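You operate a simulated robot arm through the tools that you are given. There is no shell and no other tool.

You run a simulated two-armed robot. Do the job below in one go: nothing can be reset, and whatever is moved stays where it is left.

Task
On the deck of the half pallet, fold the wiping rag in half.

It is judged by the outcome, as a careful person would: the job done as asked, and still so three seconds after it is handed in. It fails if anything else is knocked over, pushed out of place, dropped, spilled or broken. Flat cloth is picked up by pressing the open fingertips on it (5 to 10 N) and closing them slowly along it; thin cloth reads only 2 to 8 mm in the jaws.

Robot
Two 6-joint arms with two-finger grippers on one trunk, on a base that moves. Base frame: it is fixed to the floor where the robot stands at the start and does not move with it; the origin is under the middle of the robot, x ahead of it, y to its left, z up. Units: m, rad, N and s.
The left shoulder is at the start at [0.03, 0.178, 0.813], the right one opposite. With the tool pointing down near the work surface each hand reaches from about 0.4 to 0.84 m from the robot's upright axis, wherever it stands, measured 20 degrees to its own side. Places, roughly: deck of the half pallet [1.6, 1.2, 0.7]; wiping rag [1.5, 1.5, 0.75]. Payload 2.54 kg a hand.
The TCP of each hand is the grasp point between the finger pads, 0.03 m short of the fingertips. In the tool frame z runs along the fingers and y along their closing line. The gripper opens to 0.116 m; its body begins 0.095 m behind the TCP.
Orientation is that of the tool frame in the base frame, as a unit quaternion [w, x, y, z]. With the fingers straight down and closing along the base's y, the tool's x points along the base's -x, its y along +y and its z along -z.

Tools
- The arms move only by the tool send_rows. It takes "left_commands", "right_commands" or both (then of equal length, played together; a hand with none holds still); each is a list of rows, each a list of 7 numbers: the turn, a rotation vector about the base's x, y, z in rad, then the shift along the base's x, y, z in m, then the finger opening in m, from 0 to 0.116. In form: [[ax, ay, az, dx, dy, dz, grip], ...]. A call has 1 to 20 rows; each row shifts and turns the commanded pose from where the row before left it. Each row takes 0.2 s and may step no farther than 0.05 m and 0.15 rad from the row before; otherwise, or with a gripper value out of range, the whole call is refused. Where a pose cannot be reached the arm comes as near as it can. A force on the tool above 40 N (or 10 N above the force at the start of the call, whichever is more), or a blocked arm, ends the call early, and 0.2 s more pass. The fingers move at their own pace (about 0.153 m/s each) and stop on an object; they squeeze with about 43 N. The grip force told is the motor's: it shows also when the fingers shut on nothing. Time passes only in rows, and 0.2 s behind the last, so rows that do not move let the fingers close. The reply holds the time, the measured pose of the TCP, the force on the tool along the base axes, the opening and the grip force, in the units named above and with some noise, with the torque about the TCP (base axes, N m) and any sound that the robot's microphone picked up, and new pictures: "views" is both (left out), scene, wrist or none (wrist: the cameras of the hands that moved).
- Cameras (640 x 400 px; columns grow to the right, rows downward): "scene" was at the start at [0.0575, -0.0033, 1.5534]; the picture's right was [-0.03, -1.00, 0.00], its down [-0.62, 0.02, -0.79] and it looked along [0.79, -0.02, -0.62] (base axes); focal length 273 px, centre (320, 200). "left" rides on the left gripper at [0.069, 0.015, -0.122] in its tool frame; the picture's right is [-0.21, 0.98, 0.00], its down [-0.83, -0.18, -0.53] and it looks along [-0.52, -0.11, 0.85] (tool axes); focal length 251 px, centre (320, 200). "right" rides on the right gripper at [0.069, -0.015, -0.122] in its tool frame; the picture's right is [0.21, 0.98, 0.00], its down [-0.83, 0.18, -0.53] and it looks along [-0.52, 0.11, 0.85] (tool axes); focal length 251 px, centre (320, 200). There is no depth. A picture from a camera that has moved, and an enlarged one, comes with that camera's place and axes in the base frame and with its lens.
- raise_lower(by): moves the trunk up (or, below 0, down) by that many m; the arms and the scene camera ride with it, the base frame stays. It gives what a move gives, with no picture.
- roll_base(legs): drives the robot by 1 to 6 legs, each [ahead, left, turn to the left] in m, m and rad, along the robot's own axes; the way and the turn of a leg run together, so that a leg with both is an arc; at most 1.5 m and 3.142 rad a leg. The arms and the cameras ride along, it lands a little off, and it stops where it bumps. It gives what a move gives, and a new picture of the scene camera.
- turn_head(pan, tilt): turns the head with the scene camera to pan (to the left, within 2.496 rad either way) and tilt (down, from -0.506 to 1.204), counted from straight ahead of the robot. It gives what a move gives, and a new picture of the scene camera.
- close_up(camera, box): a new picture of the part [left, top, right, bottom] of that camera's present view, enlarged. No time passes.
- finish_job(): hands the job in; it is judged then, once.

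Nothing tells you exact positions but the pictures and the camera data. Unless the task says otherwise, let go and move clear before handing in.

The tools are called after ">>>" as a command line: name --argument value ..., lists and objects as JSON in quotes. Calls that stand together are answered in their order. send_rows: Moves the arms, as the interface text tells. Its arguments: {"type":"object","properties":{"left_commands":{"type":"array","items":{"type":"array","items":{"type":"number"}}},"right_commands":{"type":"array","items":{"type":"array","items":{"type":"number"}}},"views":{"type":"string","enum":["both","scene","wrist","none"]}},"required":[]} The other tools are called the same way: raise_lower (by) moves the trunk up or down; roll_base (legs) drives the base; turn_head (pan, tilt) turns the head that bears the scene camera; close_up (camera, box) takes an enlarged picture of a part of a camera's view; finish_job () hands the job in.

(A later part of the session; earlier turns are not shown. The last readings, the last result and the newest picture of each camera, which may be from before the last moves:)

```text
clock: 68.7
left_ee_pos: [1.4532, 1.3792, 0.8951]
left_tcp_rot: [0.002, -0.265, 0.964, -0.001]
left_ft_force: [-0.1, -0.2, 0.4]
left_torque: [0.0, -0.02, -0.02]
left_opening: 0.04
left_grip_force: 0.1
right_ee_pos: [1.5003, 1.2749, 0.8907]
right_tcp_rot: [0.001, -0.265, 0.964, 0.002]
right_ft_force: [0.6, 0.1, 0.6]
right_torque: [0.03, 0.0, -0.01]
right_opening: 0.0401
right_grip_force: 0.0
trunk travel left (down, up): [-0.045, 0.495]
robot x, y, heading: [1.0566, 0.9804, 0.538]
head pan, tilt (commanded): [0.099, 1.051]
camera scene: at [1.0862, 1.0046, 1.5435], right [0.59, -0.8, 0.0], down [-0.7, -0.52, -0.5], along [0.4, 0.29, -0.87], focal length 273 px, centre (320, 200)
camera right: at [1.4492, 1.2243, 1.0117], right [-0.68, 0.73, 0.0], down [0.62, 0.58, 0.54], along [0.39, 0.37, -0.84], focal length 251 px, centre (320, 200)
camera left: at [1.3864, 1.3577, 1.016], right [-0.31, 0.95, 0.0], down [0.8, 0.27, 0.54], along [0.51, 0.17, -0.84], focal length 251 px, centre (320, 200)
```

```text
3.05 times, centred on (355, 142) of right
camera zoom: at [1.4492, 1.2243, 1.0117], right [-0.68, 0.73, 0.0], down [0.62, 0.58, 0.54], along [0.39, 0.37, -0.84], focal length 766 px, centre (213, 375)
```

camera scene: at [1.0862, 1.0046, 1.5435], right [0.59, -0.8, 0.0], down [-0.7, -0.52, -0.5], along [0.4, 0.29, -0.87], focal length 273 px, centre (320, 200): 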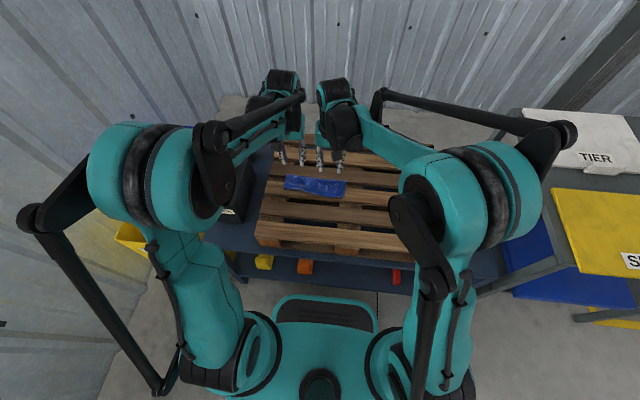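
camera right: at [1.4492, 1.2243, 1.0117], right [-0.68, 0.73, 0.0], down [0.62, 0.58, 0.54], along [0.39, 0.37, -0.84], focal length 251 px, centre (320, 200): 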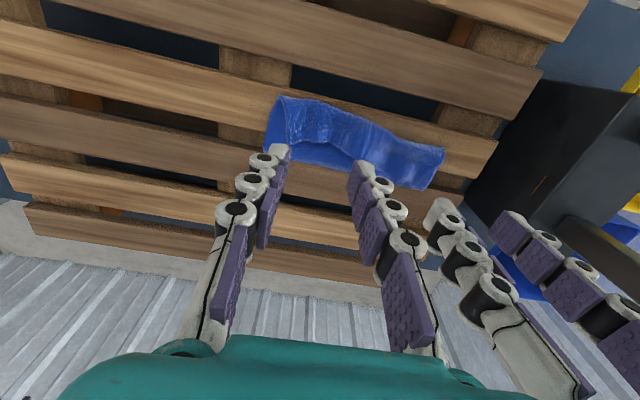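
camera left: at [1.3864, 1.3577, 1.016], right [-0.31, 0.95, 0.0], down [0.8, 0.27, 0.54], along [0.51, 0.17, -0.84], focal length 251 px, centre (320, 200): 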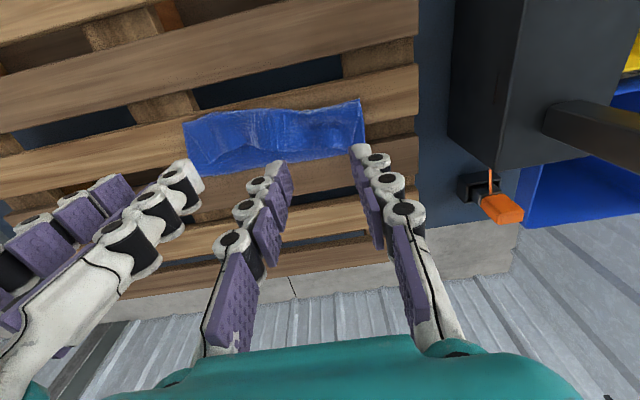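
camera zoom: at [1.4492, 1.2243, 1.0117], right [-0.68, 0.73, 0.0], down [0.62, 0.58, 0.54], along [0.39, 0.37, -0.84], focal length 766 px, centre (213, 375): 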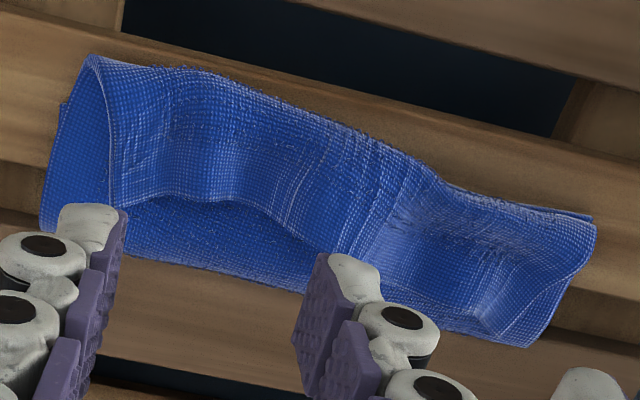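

The original far edge now lies on top of the stack, pointing away from the robot, with two raised bumps where I had pinched it. I'll pick it up by those bumps, keeping just above the lower layers, and unfold it back to the far side.

>>> send_rows --left_commands '[[0, 0, 0, 0.0198, 0.0237, 0, 0.046], [0, 0, 0, 0, 0, -0.04, 0.046], [0, 0, 0, 0, 0, -0.04, 0.046], [0, 0, 0, 0, 0, -0.04, 0.046], [0, 0, 0, 0, 0, -0.014, 0.046], [0, 0, 0, 0, 0, 0, 0.046]]' --right_commands '[[0, 0, 0, 0.0189, 0.0182, 0, 0.046], [0, 0, 0, 0, 0, -0.04, 0.046], [0, 0, 0, 0, 0, -0.04, 0.046], [0, 0, 0, 0, 0, -0.04, 0.046], [0, 0, 0, 0, 0, -0.01, 0.046], [0, 0, 0, 0, 0, 0, 0.046]]' --views "wrist"

```text
clock: 70.1
left_ee_pos: [1.4742, 1.4008, 0.7604]
left_tcp_rot: [0.002, -0.265, 0.964, 0.0]
left_ft_force: [-0.8, 0.5, -0.2]
left_torque: [0.04, 0.0, 0.02]
left_opening: 0.0461
left_grip_force: 0.1
right_ee_pos: [1.5186, 1.2921, 0.7602]
right_tcp_rot: [0.001, -0.265, 0.964, 0.002]
right_ft_force: [-0.2, -0.2, -0.2]
right_torque: [0.01, -0.03, 0.0]
right_opening: 0.0459
right_grip_force: 0.0
trunk travel left (down, up): [-0.045, 0.495]
robot x, y, heading: [1.0586, 0.983, 0.541]
head pan, tilt (commanded): [0.099, 1.051]
camera right: at [1.4662, 1.2423, 0.8808], right [-0.68, 0.73, 0.0], down [0.62, 0.58, 0.54], along [0.39, 0.37, -0.84], focal length 251 px, centre (320, 200)
camera left: at [1.4056, 1.3796, 0.8804], right [-0.31, 0.95, 0.0], down [0.8, 0.26, 0.54], along [0.51, 0.17, -0.84], focal length 251 px, centre (320, 200)
```

right: 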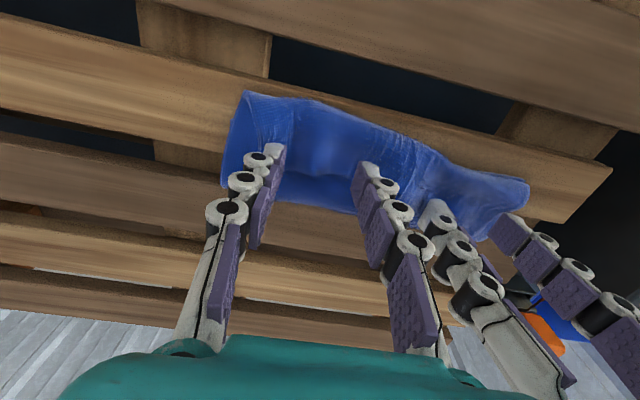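
left: 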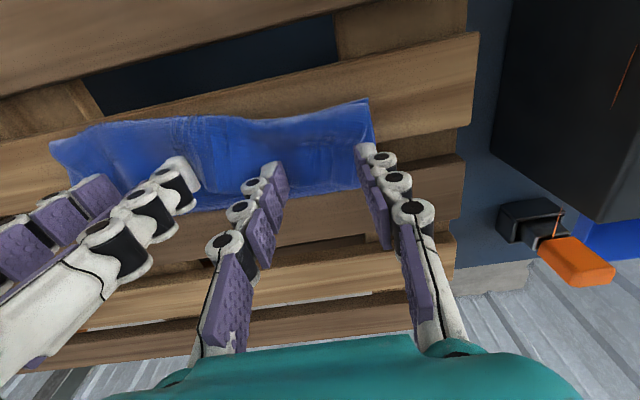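

>>> close_up --camera "left" --box '[220, 90, 420, 215]'

>>> close_up --camera "right" --box '[210, 85, 410, 210]'

```text
3.20 times, centred on (320, 152) of left
camera zoom: at [1.4056, 1.3796, 0.8804], right [-0.31, 0.95, 0.0], down [0.8, 0.26, 0.54], along [0.51, 0.17, -0.84], focal length 805 px, centre (320, 352)
```

zoom: 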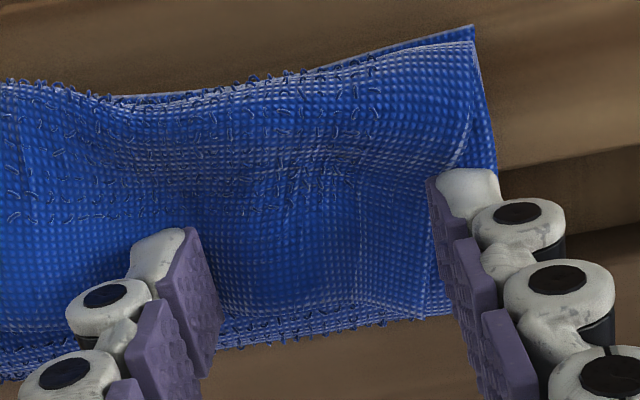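

```text
3.20 times, centred on (310, 148) of right
camera zoom: at [1.4662, 1.2423, 0.8808], right [-0.68, 0.73, 0.0], down [0.62, 0.58, 0.54], along [0.39, 0.37, -0.84], focal length 805 px, centre (352, 368)
```

zoom: 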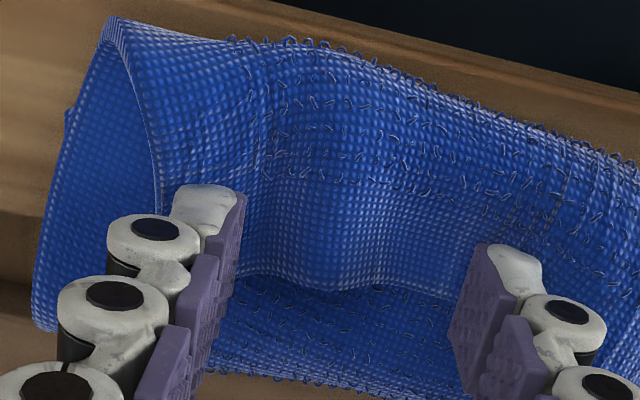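

I can see the raised hump between the right fingers, and the flap between the left ones. I'll lower a little more and close.

>>> send_rows --left_commands '[[0, 0, 0, 0, 0, -0.006, 0.044], [0, 0, 0, 0, 0, -0.005, 0.044], [0, 0, 0, 0, 0, 0, 0.044]]' --right_commands '[[0, 0, 0, 0, 0, -0.006, 0.044], [0, 0, 0, 0, 0, -0.003, 0.044], [0, 0, 0, 0, 0, 0, 0.044]]' --views "none"

```text
clock: 70.9
left_ee_pos: [1.4727, 1.4019, 0.7501]
left_tcp_rot: [0.004, -0.265, 0.964, 0.0]
left_ft_force: [-0.1, 0.2, 5.8]
left_torque: [-0.04, -0.01, -0.04]
left_opening: 0.0445
left_grip_force: 0.1
right_ee_pos: [1.5189, 1.2923, 0.7523]
right_tcp_rot: [0.003, -0.265, 0.964, 0.002]
right_ft_force: [0.2, 0.8, 1.3]
right_torque: [0.03, 0.0, 0.02]
right_opening: 0.0441
right_grip_force: 0.0
trunk travel left (down, up): [-0.045, 0.495]
robot x, y, heading: [1.0591, 0.982, 0.536]
head pan, tilt (commanded): [0.099, 1.051]
```

>>> send_rows --left_commands '[[0, 0, 0, 0, 0, 0, 0.038], [0, 0, 0, 0, 0, 0, 0.032], [0, 0, 0, 0, 0, 0, 0.026], [0, 0, 0, 0, 0, 0, 0.02], [0, 0, 0, 0, 0, 0, 0.015]]' --right_commands '[[0, 0, 0, 0, 0, 0, 0.038], [0, 0, 0, 0, 0, 0, 0.032], [0, 0, 0, 0, 0, 0, 0.026], [0, 0, 0, 0, 0, 0, 0.02], [0, 0, 0, 0, 0, 0, 0.015]]' --views "wrist"

>>> close_up --camera "left" --box '[220, 90, 420, 215]'

>>> close_up --camera "right" --box '[210, 85, 410, 210]'

```text
clock: 72.1
left_ee_pos: [1.4734, 1.4018, 0.7495]
left_tcp_rot: [0.003, -0.265, 0.964, 0.0]
left_ft_force: [-0.1, -0.1, 4.8]
left_torque: [0.02, 0.01, 0.02]
left_opening: 0.0144
left_grip_force: 0.0
right_ee_pos: [1.5189, 1.2929, 0.752]
right_tcp_rot: [0.002, -0.266, 0.964, 0.002]
right_ft_force: [-0.3, -0.2, 1.5]
right_torque: [0.01, 0.0, 0.03]
right_opening: 0.0144
right_grip_force: 0.1
trunk travel left (down, up): [-0.045, 0.495]
robot x, y, heading: [1.0549, 0.9826, 0.535]
head pan, tilt (commanded): [0.099, 1.051]
camera right: at [1.4665, 1.2417, 0.8722], right [-0.68, 0.73, 0.0], down [0.62, 0.58, 0.54], along [0.39, 0.37, -0.84], focal length 251 px, centre (320, 200)
camera left: at [1.4055, 1.3802, 0.87], right [-0.31, 0.95, 0.0], down [0.8, 0.26, 0.54], along [0.51, 0.17, -0.84], focal length 251 px, centre (320, 200)
```

right: 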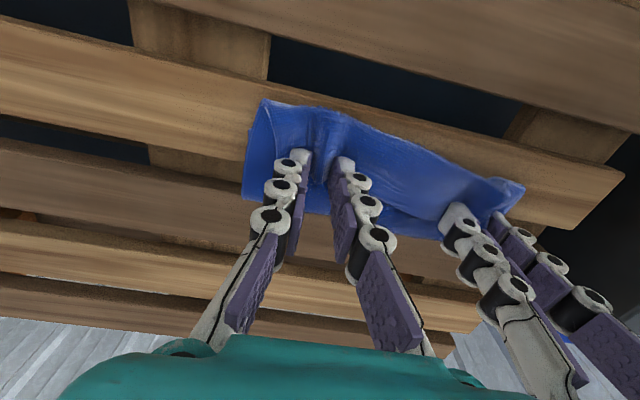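
left: 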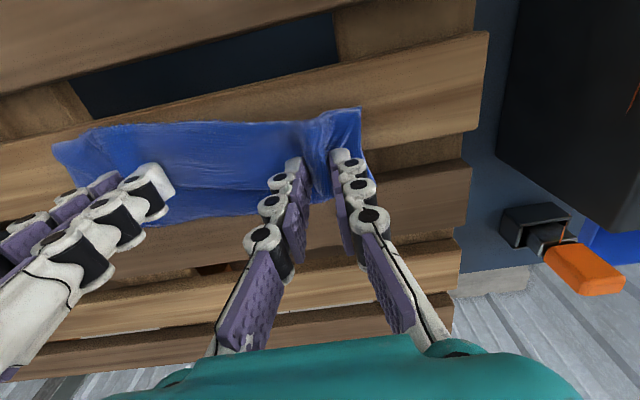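

```text
3.20 times, centred on (320, 152) of left
camera zoom: at [1.4055, 1.3802, 0.87], right [-0.31, 0.95, 0.0], down [0.8, 0.26, 0.54], along [0.51, 0.17, -0.84], focal length 805 px, centre (320, 352)
```

zoom: 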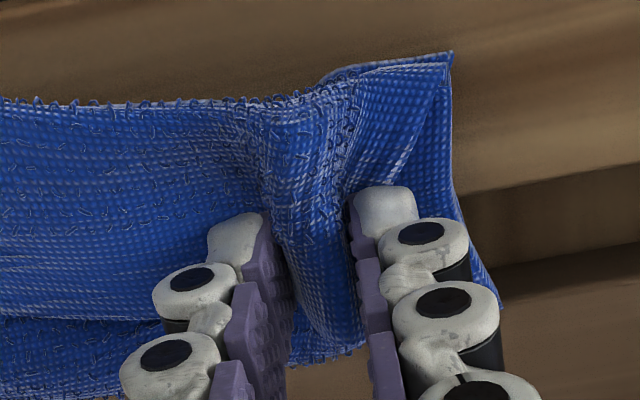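

```text
3.20 times, centred on (310, 148) of right
camera zoom: at [1.4665, 1.2417, 0.8722], right [-0.68, 0.73, 0.0], down [0.62, 0.58, 0.54], along [0.39, 0.37, -0.84], focal length 805 px, centre (352, 368)
```

zoom: 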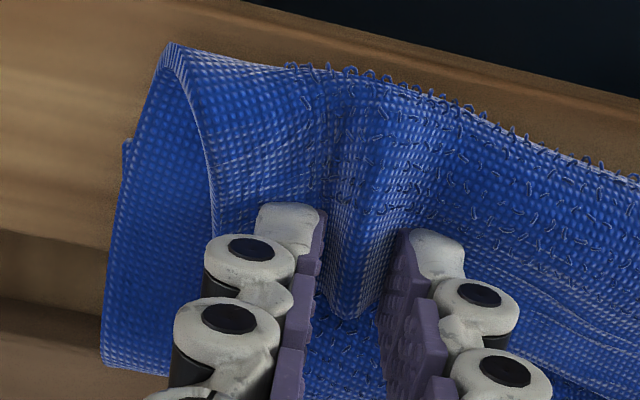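

Both humps stand up between the fingers. I'll close fully and lift.

>>> send_rows --left_commands '[[0, 0, 0, 0, 0, 0, 0.01], [0, 0, 0, 0, 0, 0, 0.005], [0, 0, 0, 0, 0, 0, 0.0], [0, 0, 0, 0, 0, 0, 0.0], [0, 0, 0, 0, 0, 0.008, 0.0], [0, 0, 0, 0.004, 0.0024, 0.01, 0.0]]' --right_commands '[[0, 0, 0, 0, 0, 0, 0.01], [0, 0, 0, 0, 0, 0, 0.005], [0, 0, 0, 0, 0, 0, 0.0], [0, 0, 0, 0, 0, 0, 0.0], [0, 0, 0, 0, 0, 0.008, 0.0], [0, 0, 0, 0.004, 0.0024, 0.01, 0.0]]' --views "wrist"

```text
clock: 73.5
left_ee_pos: [1.4778, 1.4038, 0.7669]
left_tcp_rot: [0.003, -0.264, 0.964, 0.0]
left_ft_force: [3.7, -7.5, 0.5]
left_torque: [-0.24, -0.12, 0.07]
left_opening: 0.0074
left_grip_force: 35.3
right_ee_pos: [1.5238, 1.2966, 0.7705]
right_tcp_rot: [0.002, -0.266, 0.964, 0.003]
right_ft_force: [-3.3, 7.9, -1.5]
right_torque: [0.21, 0.13, -0.06]
right_opening: 0.0039
right_grip_force: 32.1
trunk travel left (down, up): [-0.045, 0.495]
robot x, y, heading: [1.0575, 0.9822, 0.539]
head pan, tilt (commanded): [0.099, 1.051]
camera right: at [1.4715, 1.2456, 0.8907], right [-0.68, 0.73, 0.0], down [0.62, 0.58, 0.54], along [0.39, 0.37, -0.84], focal length 251 px, centre (320, 200)
camera left: at [1.4095, 1.3828, 0.8879], right [-0.31, 0.95, 0.0], down [0.8, 0.26, 0.54], along [0.51, 0.17, -0.84], focal length 251 px, centre (320, 200)
```

right: 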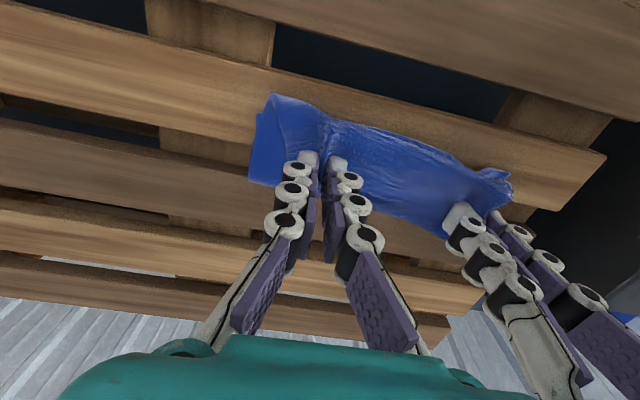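
left: 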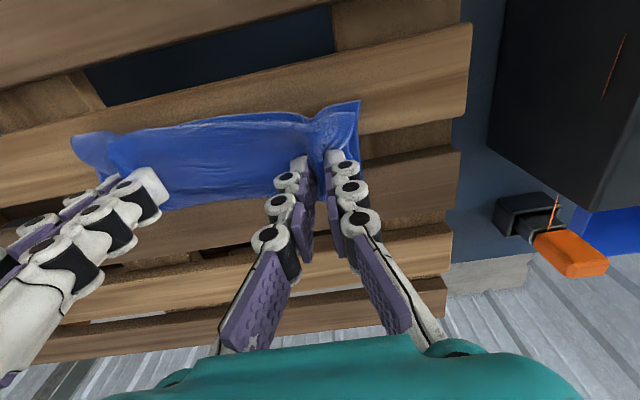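

>>> close_up --camera "left" --box '[220, 80, 420, 205]'

>>> close_up --camera "right" --box '[230, 80, 530, 260]'

>>> close_up --camera "scene" --box '[260, 140, 372, 210]'

```text
3.20 times, centred on (320, 142) of left
camera zoom: at [1.4095, 1.3828, 0.8879], right [-0.31, 0.95, 0.0], down [0.8, 0.26, 0.54], along [0.51, 0.17, -0.84], focal length 805 px, centre (320, 384)
```

zoom: 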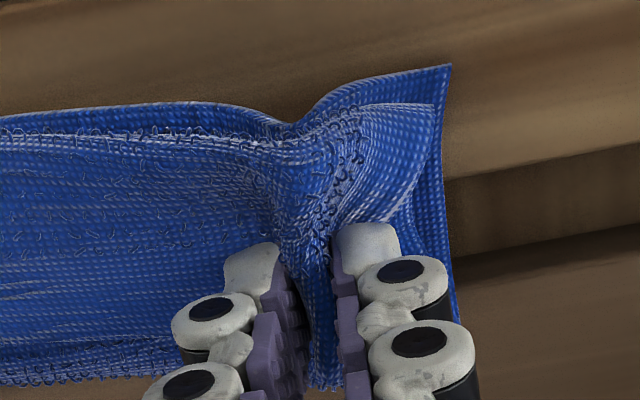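

```text
2.13 times, centred on (380, 170) of right
camera zoom: at [1.4715, 1.2456, 0.8907], right [-0.68, 0.73, 0.0], down [0.62, 0.58, 0.54], along [0.39, 0.37, -0.84], focal length 536 px, centre (192, 264)
```

zoom: 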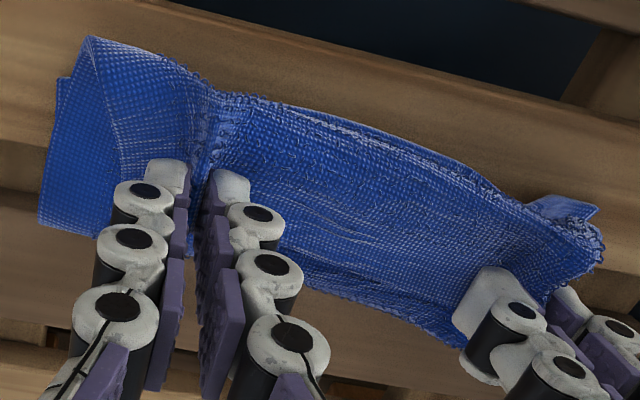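

```text
5.71 times, centred on (316, 175) of scene
camera zoom: at [1.0858, 1.0043, 1.5435], right [0.59, -0.8, 0.0], down [-0.7, -0.52, -0.5], along [0.4, 0.29, -0.87], focal length 1562 px, centre (343, 343)
```

zoom: 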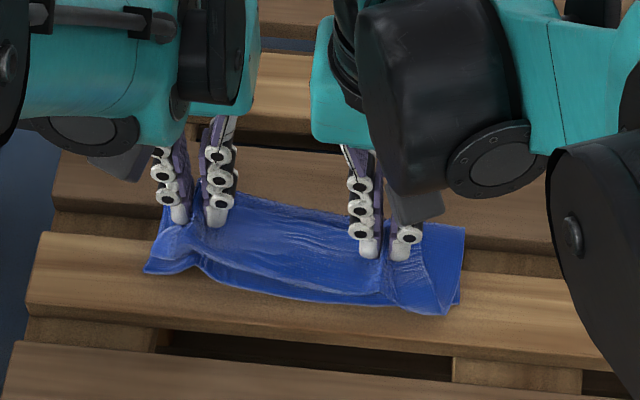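

The left hand seems to have caught two layers (7 mm), the right only the flap (4 mm). I'll set the left back down, let go, and regrip only the top flap.

>>> send_rows --left_commands '[[0, 0, 0, -0.002, -0.0012, -0.008, 0.0], [0, 0, 0, -0.002, -0.0012, -0.007, 0.0], [0, 0, 0, 0, 0, 0, 0.01], [0, 0, 0, 0, 0, 0, 0.024], [0, 0, 0, 0, 0, 0.002, 0.04], [0, 0, 0, 0, 0, 0.02, 0.046], [0, 0, 0, 0, 0, 0.02, 0.046]]' --views "wrist"

>>> close_up --camera "left" --box '[120, 80, 420, 260]'

>>> close_up --camera "right" --box '[230, 80, 530, 260]'

```text
clock: 75.1
left_ee_pos: [1.4718, 1.4022, 0.7949]
left_tcp_rot: [0.003, -0.265, 0.964, 0.0]
left_ft_force: [-0.4, -0.9, -0.4]
left_torque: [0.01, 0.02, 0.0]
left_opening: 0.0462
left_grip_force: 0.1
right_ee_pos: [1.5223, 1.296, 0.7695]
right_tcp_rot: [0.001, -0.266, 0.964, 0.003]
right_ft_force: [1.0, 0.8, 2.3]
right_torque: [0.01, -0.03, -0.03]
right_opening: 0.0029
right_grip_force: 31.8
trunk travel left (down, up): [-0.045, 0.495]
robot x, y, heading: [1.0554, 0.9824, 0.536]
head pan, tilt (commanded): [0.099, 1.051]
camera left: at [1.405, 1.3804, 0.9155], right [-0.31, 0.95, 0.0], down [0.8, 0.26, 0.54], along [0.51, 0.17, -0.84], focal length 251 px, centre (320, 200)
```

left: 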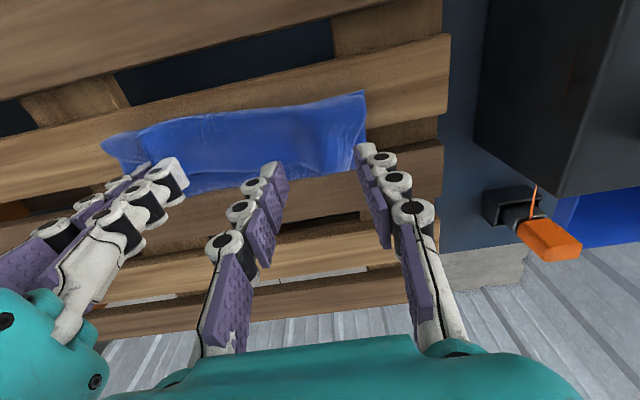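

```text
2.13 times, centred on (270, 170) of left
camera zoom: at [1.405, 1.3804, 0.9155], right [-0.31, 0.95, 0.0], down [0.8, 0.26, 0.54], along [0.51, 0.17, -0.84], focal length 536 px, centre (427, 264)
```

zoom: 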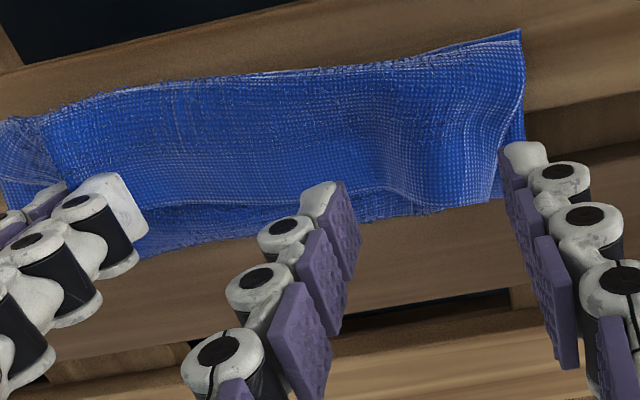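

```text
2.13 times, centred on (380, 170) of right
camera zoom: at [1.4714, 1.2455, 0.8908], right [-0.68, 0.73, 0.0], down [0.62, 0.58, 0.54], along [0.39, 0.37, -0.84], focal length 536 px, centre (192, 264)
```

zoom: 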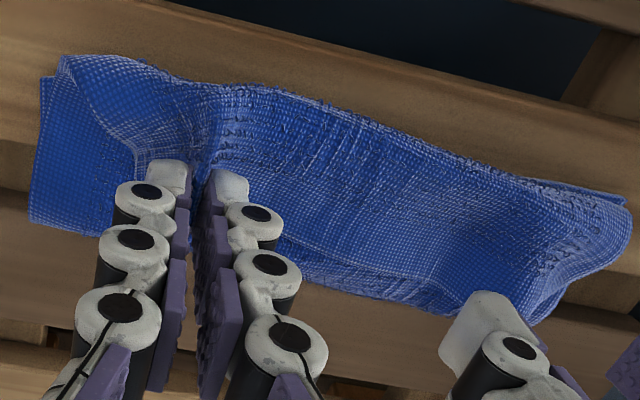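

I'll first let the right hand alone lift its corner of the flap and swing it towards the far side.

>>> send_rows --right_commands '[[0, 0, 0, 0.0043, 0.0025, 0.015, 0.0], [0, 0, 0, 0.0086, 0.0051, 0.015, 0.0], [0, 0, 0, 0.0129, 0.0076, 0.01, 0.0], [0, 0, 0, 0.0172, 0.0102, 0.005, 0.0], [0, 0, 0, 0.0172, 0.0102, 0, 0.0], [0, 0, 0, 0, 0, 0, 0.0]]' --views "both"

>>> close_up --camera "left" --box '[60, 60, 420, 280]'

>>> close_up --camera "scene" --box '[260, 140, 372, 210]'

```text
clock: 76.5
left_ee_pos: [1.4728, 1.4028, 0.7941]
left_tcp_rot: [0.003, -0.265, 0.964, 0.0]
left_ft_force: [0.4, 0.4, 0.1]
left_torque: [-0.06, 0.05, -0.01]
left_opening: 0.046
left_grip_force: 0.0
right_ee_pos: [1.584, 1.331, 0.815]
right_tcp_rot: [0.001, -0.265, 0.964, 0.002]
right_ft_force: [-0.3, 0.3, 1.6]
right_torque: [-0.06, -0.09, -0.04]
right_opening: 0.0043
right_grip_force: 34.7
trunk travel left (down, up): [-0.045, 0.495]
robot x, y, heading: [1.0566, 0.9765, 0.532]
head pan, tilt (commanded): [0.099, 1.051]
camera scene: at [1.0856, 1.0042, 1.5436], right [0.59, -0.8, 0.0], down [-0.7, -0.52, -0.5], along [0.4, 0.3, -0.87], focal length 273 px, centre (320, 200)
camera right: at [1.5314, 1.2796, 0.9358], right [-0.68, 0.73, 0.0], down [0.62, 0.58, 0.54], along [0.39, 0.37, -0.84], focal length 251 px, centre (320, 200)
```

scene: 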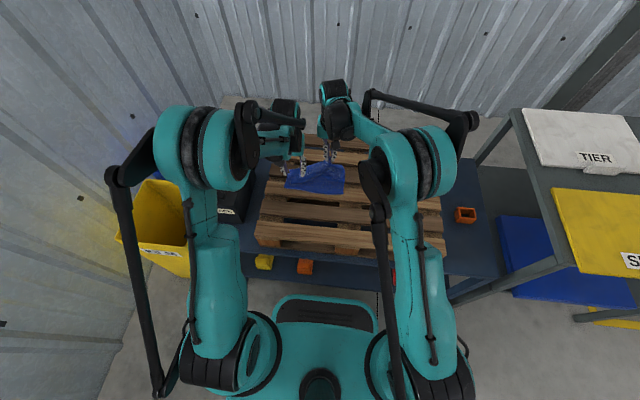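
right: 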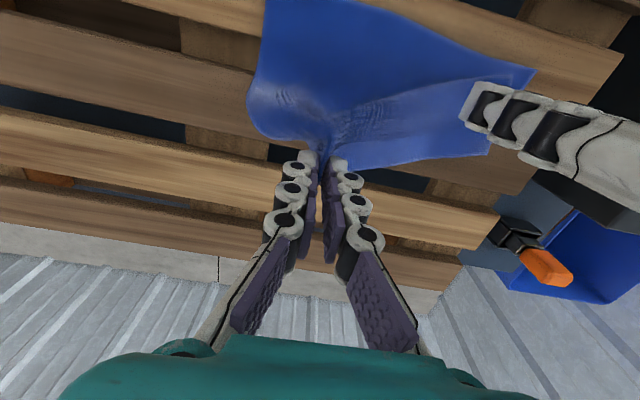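

```text
1.78 times, centred on (240, 170) of left
camera zoom: at [1.4051, 1.3804, 0.9154], right [-0.31, 0.95, 0.0], down [0.8, 0.26, 0.54], along [0.51, 0.17, -0.84], focal length 447 px, centre (462, 253)
```

zoom: 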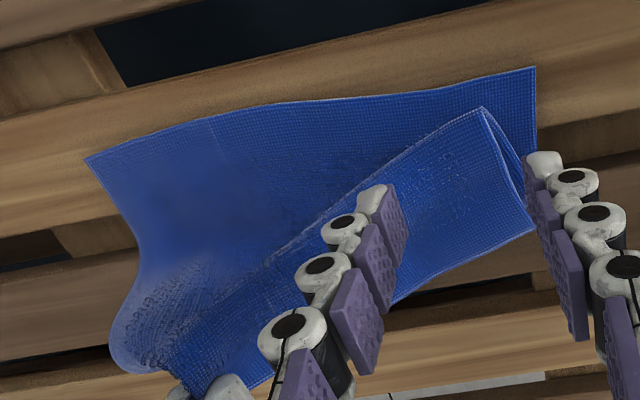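

```text
5.71 times, centred on (316, 175) of scene
camera zoom: at [1.0856, 1.0042, 1.5436], right [0.59, -0.8, 0.0], down [-0.7, -0.52, -0.5], along [0.4, 0.3, -0.87], focal length 1562 px, centre (343, 343)
```

zoom: 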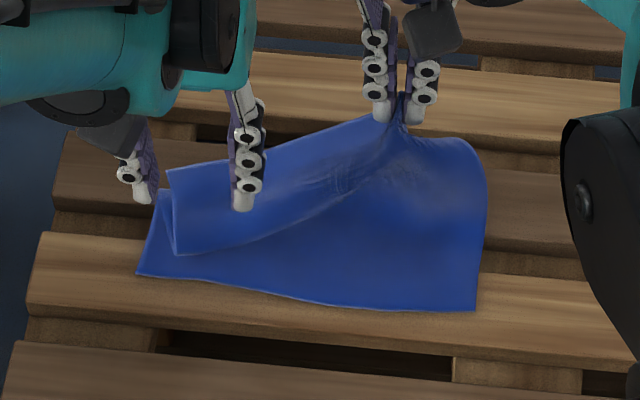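

The right side unfolds nicely. I'll carry it further to the far side so the left side unrolls too.

>>> send_rows --right_commands '[[0, 0, 0, 0.0172, 0.0102, -0.005, 0.0], [0, 0, 0, 0.0172, 0.0102, -0.01, 0.0], [0, 0, 0, 0.0129, 0.0076, -0.012, 0.0], [0, 0, 0, 0.0086, 0.0051, -0.01, 0.0], [0, 0, 0, 0, 0, 0, 0.0]]' --views "wrist"

>>> close_up --camera "left" --box '[60, 60, 420, 280]'

>>> close_up --camera "scene" --box '[260, 140, 372, 210]'

```text
clock: 77.7
left_ee_pos: [1.474, 1.4019, 0.7943]
left_tcp_rot: [0.003, -0.264, 0.964, 0.0]
left_ft_force: [0.1, 0.9, 0.4]
left_torque: [-0.02, -0.01, -0.04]
left_opening: 0.0458
left_grip_force: 0.1
right_ee_pos: [1.6376, 1.3652, 0.7772]
right_tcp_rot: [0.001, -0.266, 0.964, 0.002]
right_ft_force: [0.1, 0.3, -1.3]
right_torque: [-0.02, -0.05, 0.0]
right_opening: 0.0033
right_grip_force: 31.3
trunk travel left (down, up): [-0.045, 0.495]
robot x, y, heading: [1.0542, 0.9838, 0.54]
head pan, tilt (commanded): [0.099, 1.051]
camera right: at [1.5862, 1.3144, 0.8992], right [-0.68, 0.73, 0.0], down [0.62, 0.58, 0.54], along [0.39, 0.37, -0.84], focal length 251 px, centre (320, 200)
```

right: 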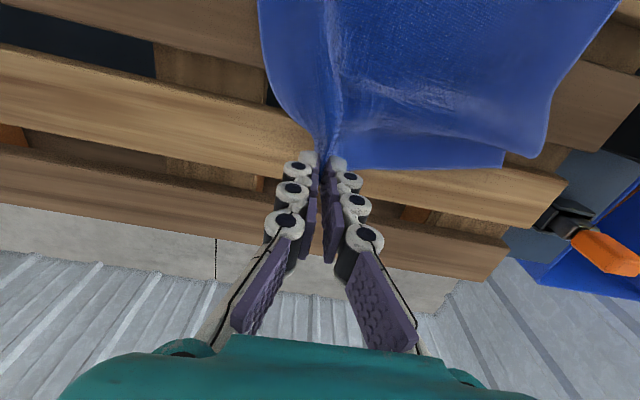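

```text
1.78 times, centred on (240, 170) of left
camera zoom: at [1.4051, 1.3805, 0.9154], right [-0.31, 0.95, 0.0], down [0.8, 0.26, 0.54], along [0.51, 0.17, -0.84], focal length 447 px, centre (462, 253)
```

zoom: 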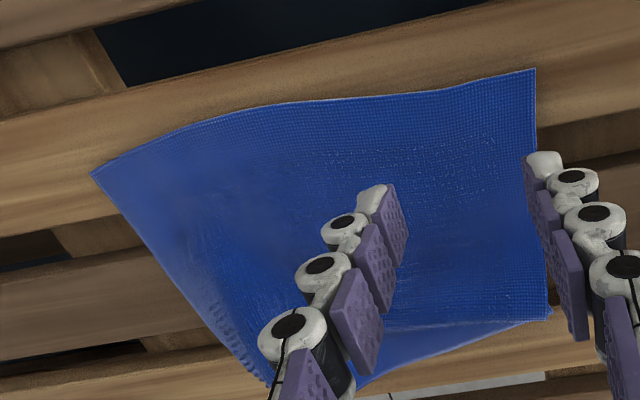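

```text
5.71 times, centred on (316, 175) of scene
camera zoom: at [1.0857, 1.0043, 1.5436], right [0.59, -0.8, 0.0], down [-0.7, -0.52, -0.5], along [0.4, 0.3, -0.87], focal length 1562 px, centre (343, 343)
```

zoom: 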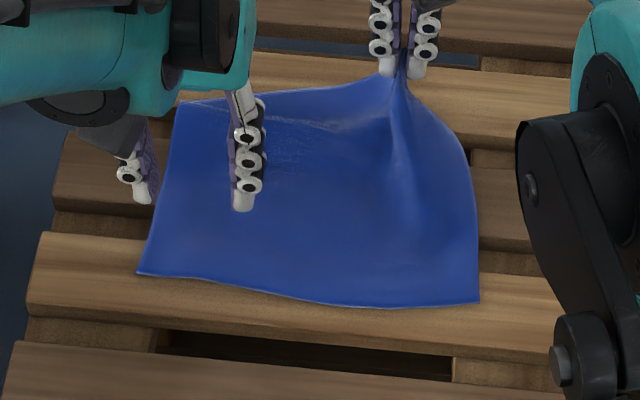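

Almost fully flat again. I'll lower the right hand to the deck and open it under light pressure so the ridge spreads out.

>>> send_rows --right_commands '[[0, 0, 0, 0.006, 0.0035, -0.015, 0.0], [0, 0, 0, 0.004, 0.0024, -0.012, 0.0], [0, 0, 0, 0, 0, -0.005, 0.0], [0, 0, 0, 0, 0, -0.002, 0.0], [0, 0, 0, 0, 0, 0, 0.0]]' --views "none"

```text
clock: 78.9
left_ee_pos: [1.4728, 1.4017, 0.7951]
left_tcp_rot: [0.003, -0.265, 0.964, 0.0]
left_ft_force: [-0.1, -0.8, -0.3]
left_torque: [0.02, -0.04, -0.03]
left_opening: 0.0462
left_grip_force: 0.1
right_ee_pos: [1.6495, 1.3699, 0.745]
right_tcp_rot: [0.001, -0.266, 0.964, 0.002]
right_ft_force: [-0.2, 0.7, 0.5]
right_torque: [-0.05, 0.01, 0.0]
right_opening: 0.0041
right_grip_force: 33.8
trunk travel left (down, up): [-0.045, 0.495]
robot x, y, heading: [1.0537, 0.9784, 0.538]
head pan, tilt (commanded): [0.099, 1.051]
```

>>> send_rows --right_commands '[[0, 0, 0, 0, 0, -0.002, 0.0], [0, 0, 0, 0, 0, -0.0015, 0.004], [0, 0, 0, 0, 0, 0, 0.01], [0, 0, 0, 0, 0, 0, 0.016], [0, 0, 0, 0, 0, 0, 0.022], [0, 0, 0, 0, 0, 0, 0.028], [0, 0, 0, 0, 0, 0, 0.034], [0, 0, 0, 0, 0, 0, 0.042], [0, 0, 0, 0, 0, 0, 0.05], [0, 0, 0, 0, 0, 0.01, 0.05], [0, 0, 0, 0, 0, 0.03, 0.05], [0, 0, 0, 0, 0, 0.04, 0.05]]' --left_commands '[[0, 0, 0, 0, 0, 0, 0.046], [0, 0, 0, 0, 0, 0.0, 0.046], [0, 0, 0, 0, 0, 0.01, 0.046], [0, 0, 0, 0, 0, 0.01, 0.046], [0, 0, 0, 0, 0, 0.01, 0.046], [0, 0, 0, 0, 0, 0.01, 0.046], [0, 0, 0, 0, 0, 0.01, 0.046], [0, 0, 0, 0, 0, 0.01, 0.046], [0, 0, 0, 0, 0, 0, 0.046], [0, 0, 0, 0, 0, 0, 0.046], [0, 0, 0, 0, 0, 0, 0.046], [0, 0, 0, 0, 0, 0, 0.046]]' --views "both"

>>> close_up --camera "scene" --box '[260, 140, 372, 210]'

```text
clock: 81.5
left_ee_pos: [1.4727, 1.402, 0.8552]
left_tcp_rot: [0.002, -0.264, 0.964, -0.001]
left_ft_force: [-0.2, 0.2, -0.3]
left_torque: [0.01, -0.02, 0.0]
left_opening: 0.046
left_grip_force: 0.1
right_ee_pos: [1.6494, 1.3691, 0.8195]
right_tcp_rot: [0.001, -0.265, 0.964, 0.002]
right_ft_force: [-0.1, -0.1, 0.4]
right_torque: [-0.03, -0.03, -0.01]
right_opening: 0.05
right_grip_force: 0.0
trunk travel left (down, up): [-0.045, 0.495]
robot x, y, heading: [1.0557, 0.9821, 0.538]
head pan, tilt (commanded): [0.099, 1.051]
camera scene: at [1.0853, 1.004, 1.5436], right [0.59, -0.8, 0.0], down [-0.7, -0.52, -0.5], along [0.4, 0.3, -0.87], focal length 273 px, centre (320, 200)
camera right: at [1.5964, 1.3197, 0.9406], right [-0.68, 0.73, 0.0], down [0.62, 0.58, 0.54], along [0.39, 0.37, -0.84], focal length 251 px, centre (320, 200)
camera left: at [1.4051, 1.3802, 0.9755], right [-0.31, 0.95, 0.0], down [0.8, 0.26, 0.54], along [0.51, 0.17, -0.84], focal length 251 px, centre (320, 200)
```

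scene: 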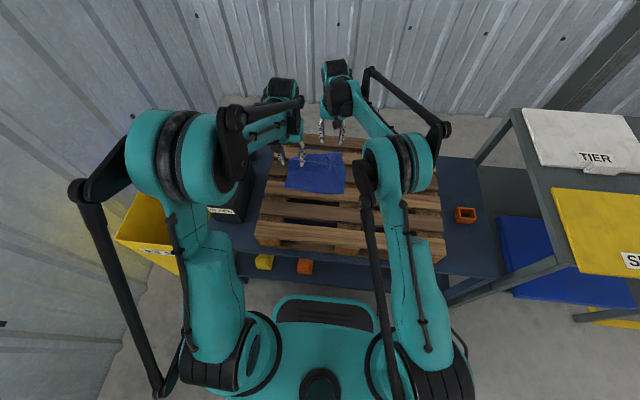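
right: 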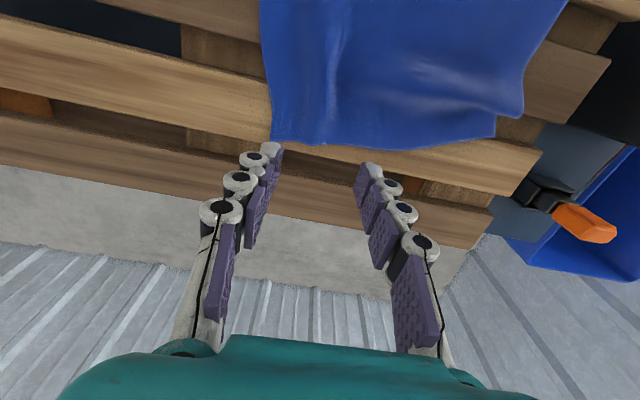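
left: 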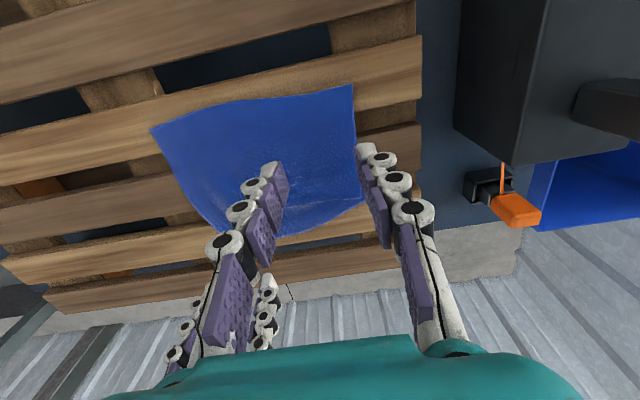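

```text
5.71 times, centred on (316, 175) of scene
camera zoom: at [1.0853, 1.004, 1.5436], right [0.59, -0.8, 0.0], down [-0.7, -0.52, -0.5], along [0.4, 0.3, -0.87], focal length 1562 px, centre (343, 343)
```

zoom: 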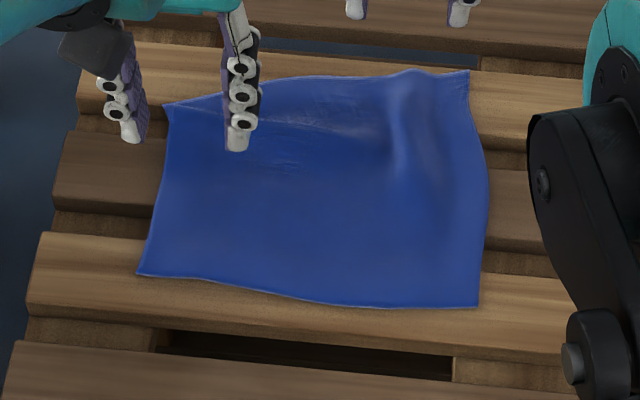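

The rag is mostly flat, but its far-left corner is about 5 cm short, so a fold remains there. I'll take a closer look.

>>> close_up --camera "scene" --box '[280, 145, 352, 190]'

>>> close_up --camera "right" --box '[240, 0, 560, 180]'

>>> close_up --camera "left" --box '[140, 70, 400, 245]'

```text
8.89 times, centred on (316, 168) of scene
camera zoom: at [1.0853, 1.004, 1.5436], right [0.59, -0.8, 0.0], down [-0.7, -0.52, -0.5], along [0.4, 0.3, -0.87], focal length 2430 px, centre (356, 489)
```

zoom: 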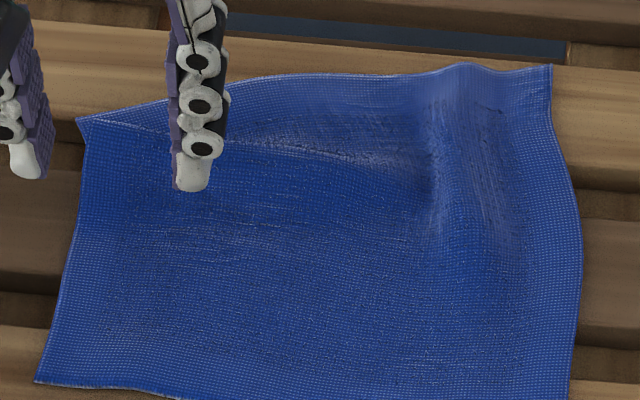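

```text
2.00 times, centred on (400, 90) of right
camera zoom: at [1.5964, 1.3197, 0.9406], right [-0.68, 0.73, 0.0], down [0.62, 0.58, 0.54], along [0.39, 0.37, -0.84], focal length 503 px, centre (160, 420)
```

zoom: 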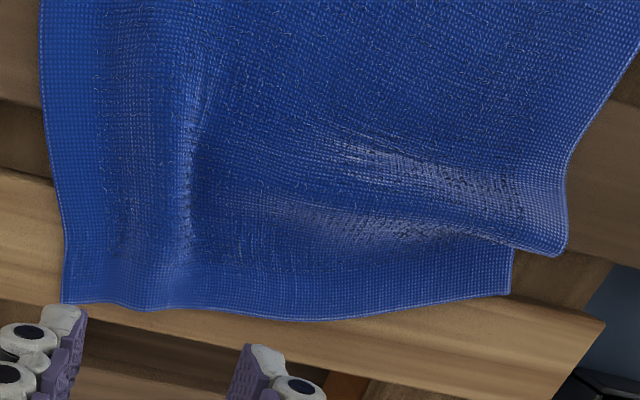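

```text
2.29 times, centred on (270, 158) of left
camera zoom: at [1.4051, 1.3802, 0.9755], right [-0.31, 0.95, 0.0], down [0.8, 0.26, 0.54], along [0.51, 0.17, -0.84], focal length 575 px, centre (434, 297)
```

zoom: 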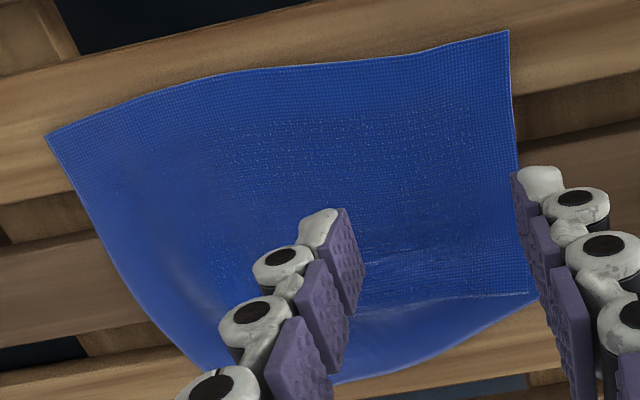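

At the far-left, a strip about 2.5 cm wide is still doubled under. I'll move the right hand aside and use the left hand to pinch the far edge left of centre, on the second slat, and draw it outwards.

>>> send_rows --left_commands '[[0, 0, 0, 0, 0, 0, 0.036], [0, 0, 0, 0, 0, 0, 0.036], [0, 0, 0, 0.041, 0.0113, 0, 0.036], [0, 0, 0, 0.041, 0.0113, 0, 0.036], [0, 0, 0, 0.0408, 0.0114, 0, 0.036], [0, 0, 0, 0, 0, -0.04, 0.036], [0, 0, 0, 0, 0, -0.04, 0.036], [0, 0, 0, 0, 0, -0.025, 0.036], [0, 0, 0, 0, 0, 0, 0.036]]' --right_commands '[[0, 0, 0, 0.0203, -0.0344, 0.02, 0.05], [0, 0, 0, 0.0203, -0.0344, 0.02, 0.05], [0, 0, 0, 0, 0, 0, 0.05], [0, 0, 0, 0, 0, 0, 0.05], [0, 0, 0, 0, 0, 0, 0.05], [0, 0, 0, 0, 0, 0, 0.05], [0, 0, 0, 0, 0, 0, 0.05], [0, 0, 0, 0, 0, 0, 0.05], [0, 0, 0, 0, 0, 0, 0.05]]' --views "both"

>>> close_up --camera "left" --box '[200, 60, 440, 210]'

```text
clock: 83.5
left_ee_pos: [1.5967, 1.4364, 0.7494]
left_tcp_rot: [0.002, -0.265, 0.964, 0.001]
left_ft_force: [0.6, -0.8, -0.6]
left_torque: [-0.02, -0.01, -0.02]
left_opening: 0.036
left_grip_force: 0.0
right_ee_pos: [1.6909, 1.2984, 0.8615]
right_tcp_rot: [0.001, -0.265, 0.964, 0.003]
right_ft_force: [0.3, 0.1, -0.6]
right_torque: [0.02, 0.0, 0.0]
right_opening: 0.0497
right_grip_force: 0.0
trunk travel left (down, up): [-0.045, 0.495]
robot x, y, heading: [1.0558, 0.9817, 0.536]
head pan, tilt (commanded): [0.099, 1.051]
camera scene: at [1.0857, 1.0043, 1.5436], right [0.59, -0.8, 0.0], down [-0.7, -0.52, -0.5], along [0.4, 0.3, -0.87], focal length 273 px, centre (320, 200)
camera right: at [1.6387, 1.2483, 0.9809], right [-0.68, 0.73, 0.0], down [0.62, 0.58, 0.54], along [0.39, 0.37, -0.84], focal length 251 px, centre (320, 200)
camera left: at [1.5286, 1.4143, 0.87], right [-0.31, 0.95, 0.0], down [0.8, 0.26, 0.54], along [0.51, 0.17, -0.84], focal length 251 px, centre (320, 200)
```

scene: 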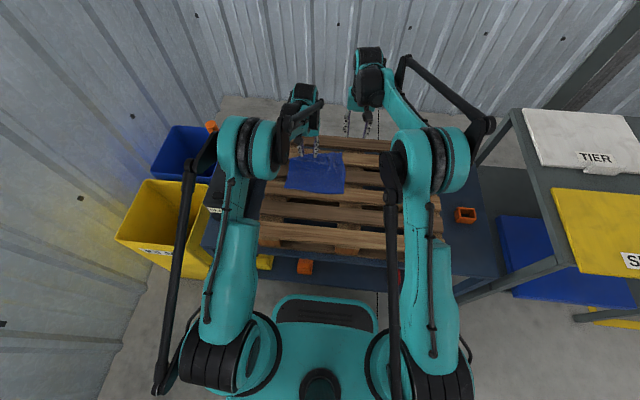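
right: 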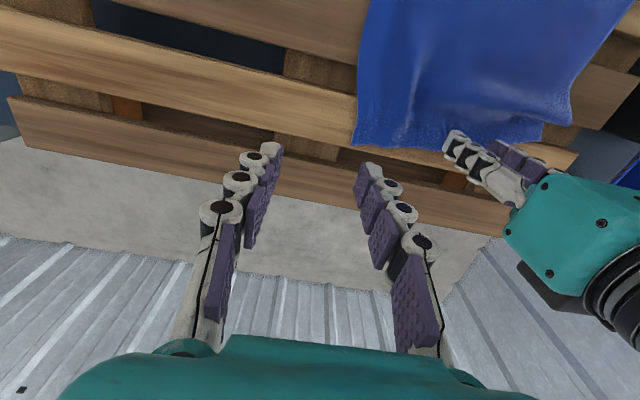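
left: 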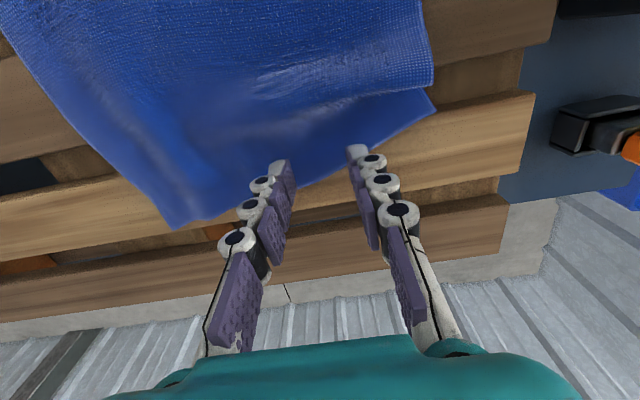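

```text
2.67 times, centred on (320, 135) of left
camera zoom: at [1.5286, 1.4143, 0.87], right [-0.31, 0.95, 0.0], down [0.8, 0.26, 0.54], along [0.51, 0.17, -0.84], focal length 670 px, centre (320, 373)
```

zoom: 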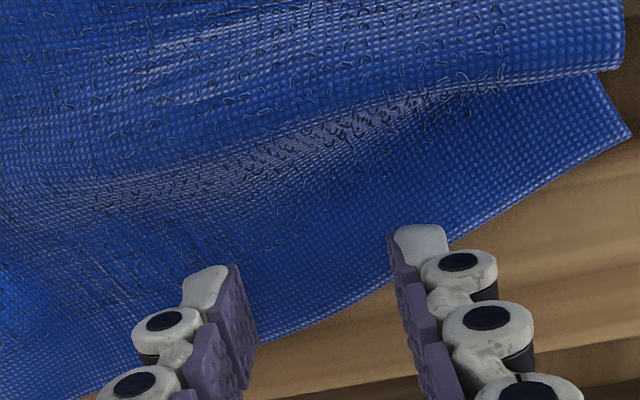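

The view is clear: the flap with corner A lies on the second slat just beyond the fold. I'll pinch here and pull it out.

>>> send_rows --left_commands '[[0, 0, 0, -0.0034, -0.002, 0, 0.036], [0, 0, 0, 0, 0, -0.004, 0.036], [0, 0, 0, 0, 0, -0.002, 0.036], [0, 0, 0, 0, 0, 0, 0.036]]' --views "none"

```text
clock: 84.5
left_ee_pos: [1.5929, 1.4337, 0.7434]
left_tcp_rot: [0.003, -0.265, 0.964, -0.001]
left_ft_force: [0.3, 0.2, 3.1]
left_torque: [0.0, 0.03, 0.03]
left_opening: 0.0361
left_grip_force: 0.1
right_ee_pos: [1.6906, 1.2988, 0.8603]
right_tcp_rot: [0.001, -0.265, 0.964, 0.002]
right_ft_force: [0.0, 0.3, 0.8]
right_torque: [-0.02, 0.0, -0.01]
right_opening: 0.05
right_grip_force: 0.0
trunk travel left (down, up): [-0.045, 0.495]
robot x, y, heading: [1.0576, 0.978, 0.539]
head pan, tilt (commanded): [0.099, 1.051]
```

>>> send_rows --left_commands '[[0, 0, 0, 0, 0, -0.0012, 0.036], [0, 0, 0, 0, 0, 0, 0.032], [0, 0, 0, 0, 0, 0, 0.028], [0, 0, 0, 0, 0, 0, 0.024], [0, 0, 0, 0, 0, 0, 0.02], [0, 0, 0, 0, 0, 0, 0.016], [0, 0, 0, 0, 0, 0, 0.012]]' --views "wrist"

```text
clock: 86.1
left_ee_pos: [1.5924, 1.4338, 0.7427]
left_tcp_rot: [0.003, -0.264, 0.964, 0.0]
left_ft_force: [-0.6, 0.6, 5.9]
left_torque: [0.0, 0.0, 0.02]
left_opening: 0.0107
left_grip_force: 0.1
right_ee_pos: [1.6897, 1.2996, 0.8597]
right_tcp_rot: [0.003, -0.265, 0.964, 0.003]
right_ft_force: [-0.1, -0.9, 0.4]
right_torque: [0.0, -0.03, 0.02]
right_opening: 0.0501
right_grip_force: 0.0
trunk travel left (down, up): [-0.045, 0.495]
robot x, y, heading: [1.0545, 0.9794, 0.54]
head pan, tilt (commanded): [0.099, 1.051]
camera left: at [1.5243, 1.4119, 0.8633], right [-0.31, 0.95, 0.0], down [0.8, 0.26, 0.54], along [0.51, 0.17, -0.84], focal length 251 px, centre (320, 200)
```

left: 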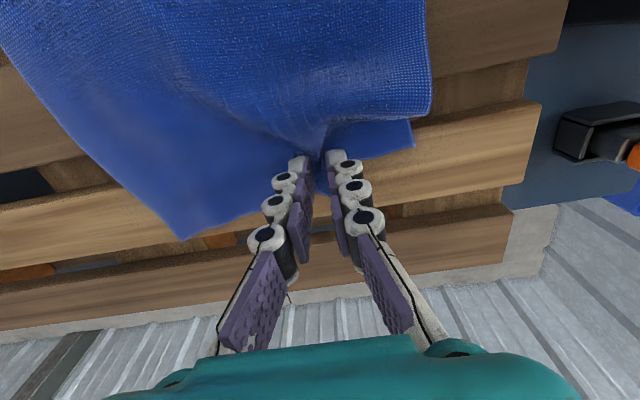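

>>> send_rows --left_commands '[[0, 0, 0, 0, 0, -0.0003, 0.008], [0, 0, 0, 0, 0, 0, 0.004], [0, 0, 0, 0, 0, 0, 0.0], [0, 0, 0, 0, 0, 0, 0.0], [0, 0, 0, 0, 0, 0.008, 0.0], [0, 0, 0, 0.004, 0.0024, 0.012, 0.0], [0, 0, 0, 0.0086, 0.0051, 0.01, 0.0], [0, 0, 0, 0.0061, 0.0137, 0.005, 0.0], [0, 0, 0, 0.0061, 0.0137, 0.0, 0.0], [0, 0, 0, 0, 0, 0, 0.0]]' --views "wrist"

>>> close_up --camera "scene" --box '[260, 130, 372, 200]'

```text
clock: 88.3
left_ee_pos: [1.6166, 1.4696, 0.7777]
left_tcp_rot: [0.002, -0.265, 0.964, 0.0]
left_ft_force: [0.8, 0.0, -2.9]
left_torque: [0.01, -0.02, -0.02]
left_opening: 0.0046
left_grip_force: 39.6
right_ee_pos: [1.6908, 1.2978, 0.8611]
right_tcp_rot: [0.001, -0.266, 0.964, 0.002]
right_ft_force: [0.2, -0.3, -0.8]
right_torque: [-0.02, -0.02, -0.03]
right_opening: 0.0501
right_grip_force: 0.0
trunk travel left (down, up): [-0.045, 0.495]
robot x, y, heading: [1.0543, 0.9828, 0.536]
head pan, tilt (commanded): [0.099, 1.051]
camera left: at [1.5495, 1.4478, 0.8987], right [-0.31, 0.95, 0.0], down [0.8, 0.26, 0.54], along [0.51, 0.17, -0.84], focal length 251 px, centre (320, 200)
```

left: 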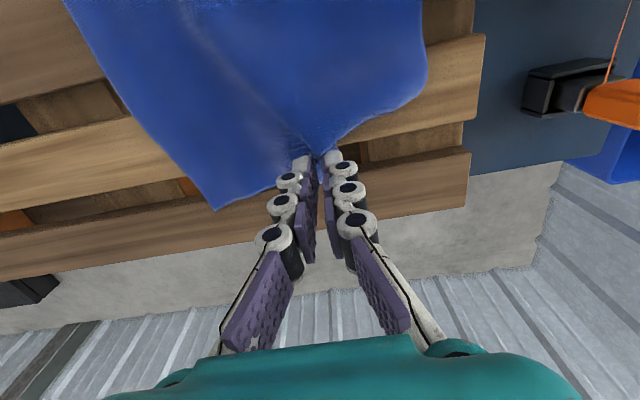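

```text
5.71 times, centred on (316, 165) of scene
camera zoom: at [1.0858, 1.0042, 1.5436], right [0.59, -0.8, 0.0], down [-0.7, -0.52, -0.5], along [0.4, 0.3, -0.87], focal length 1562 px, centre (343, 400)
```

zoom: 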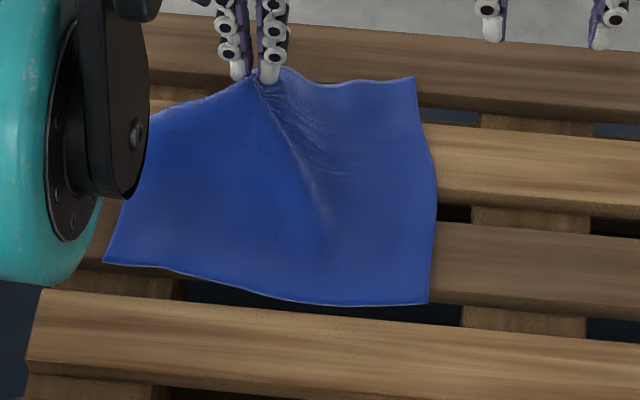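

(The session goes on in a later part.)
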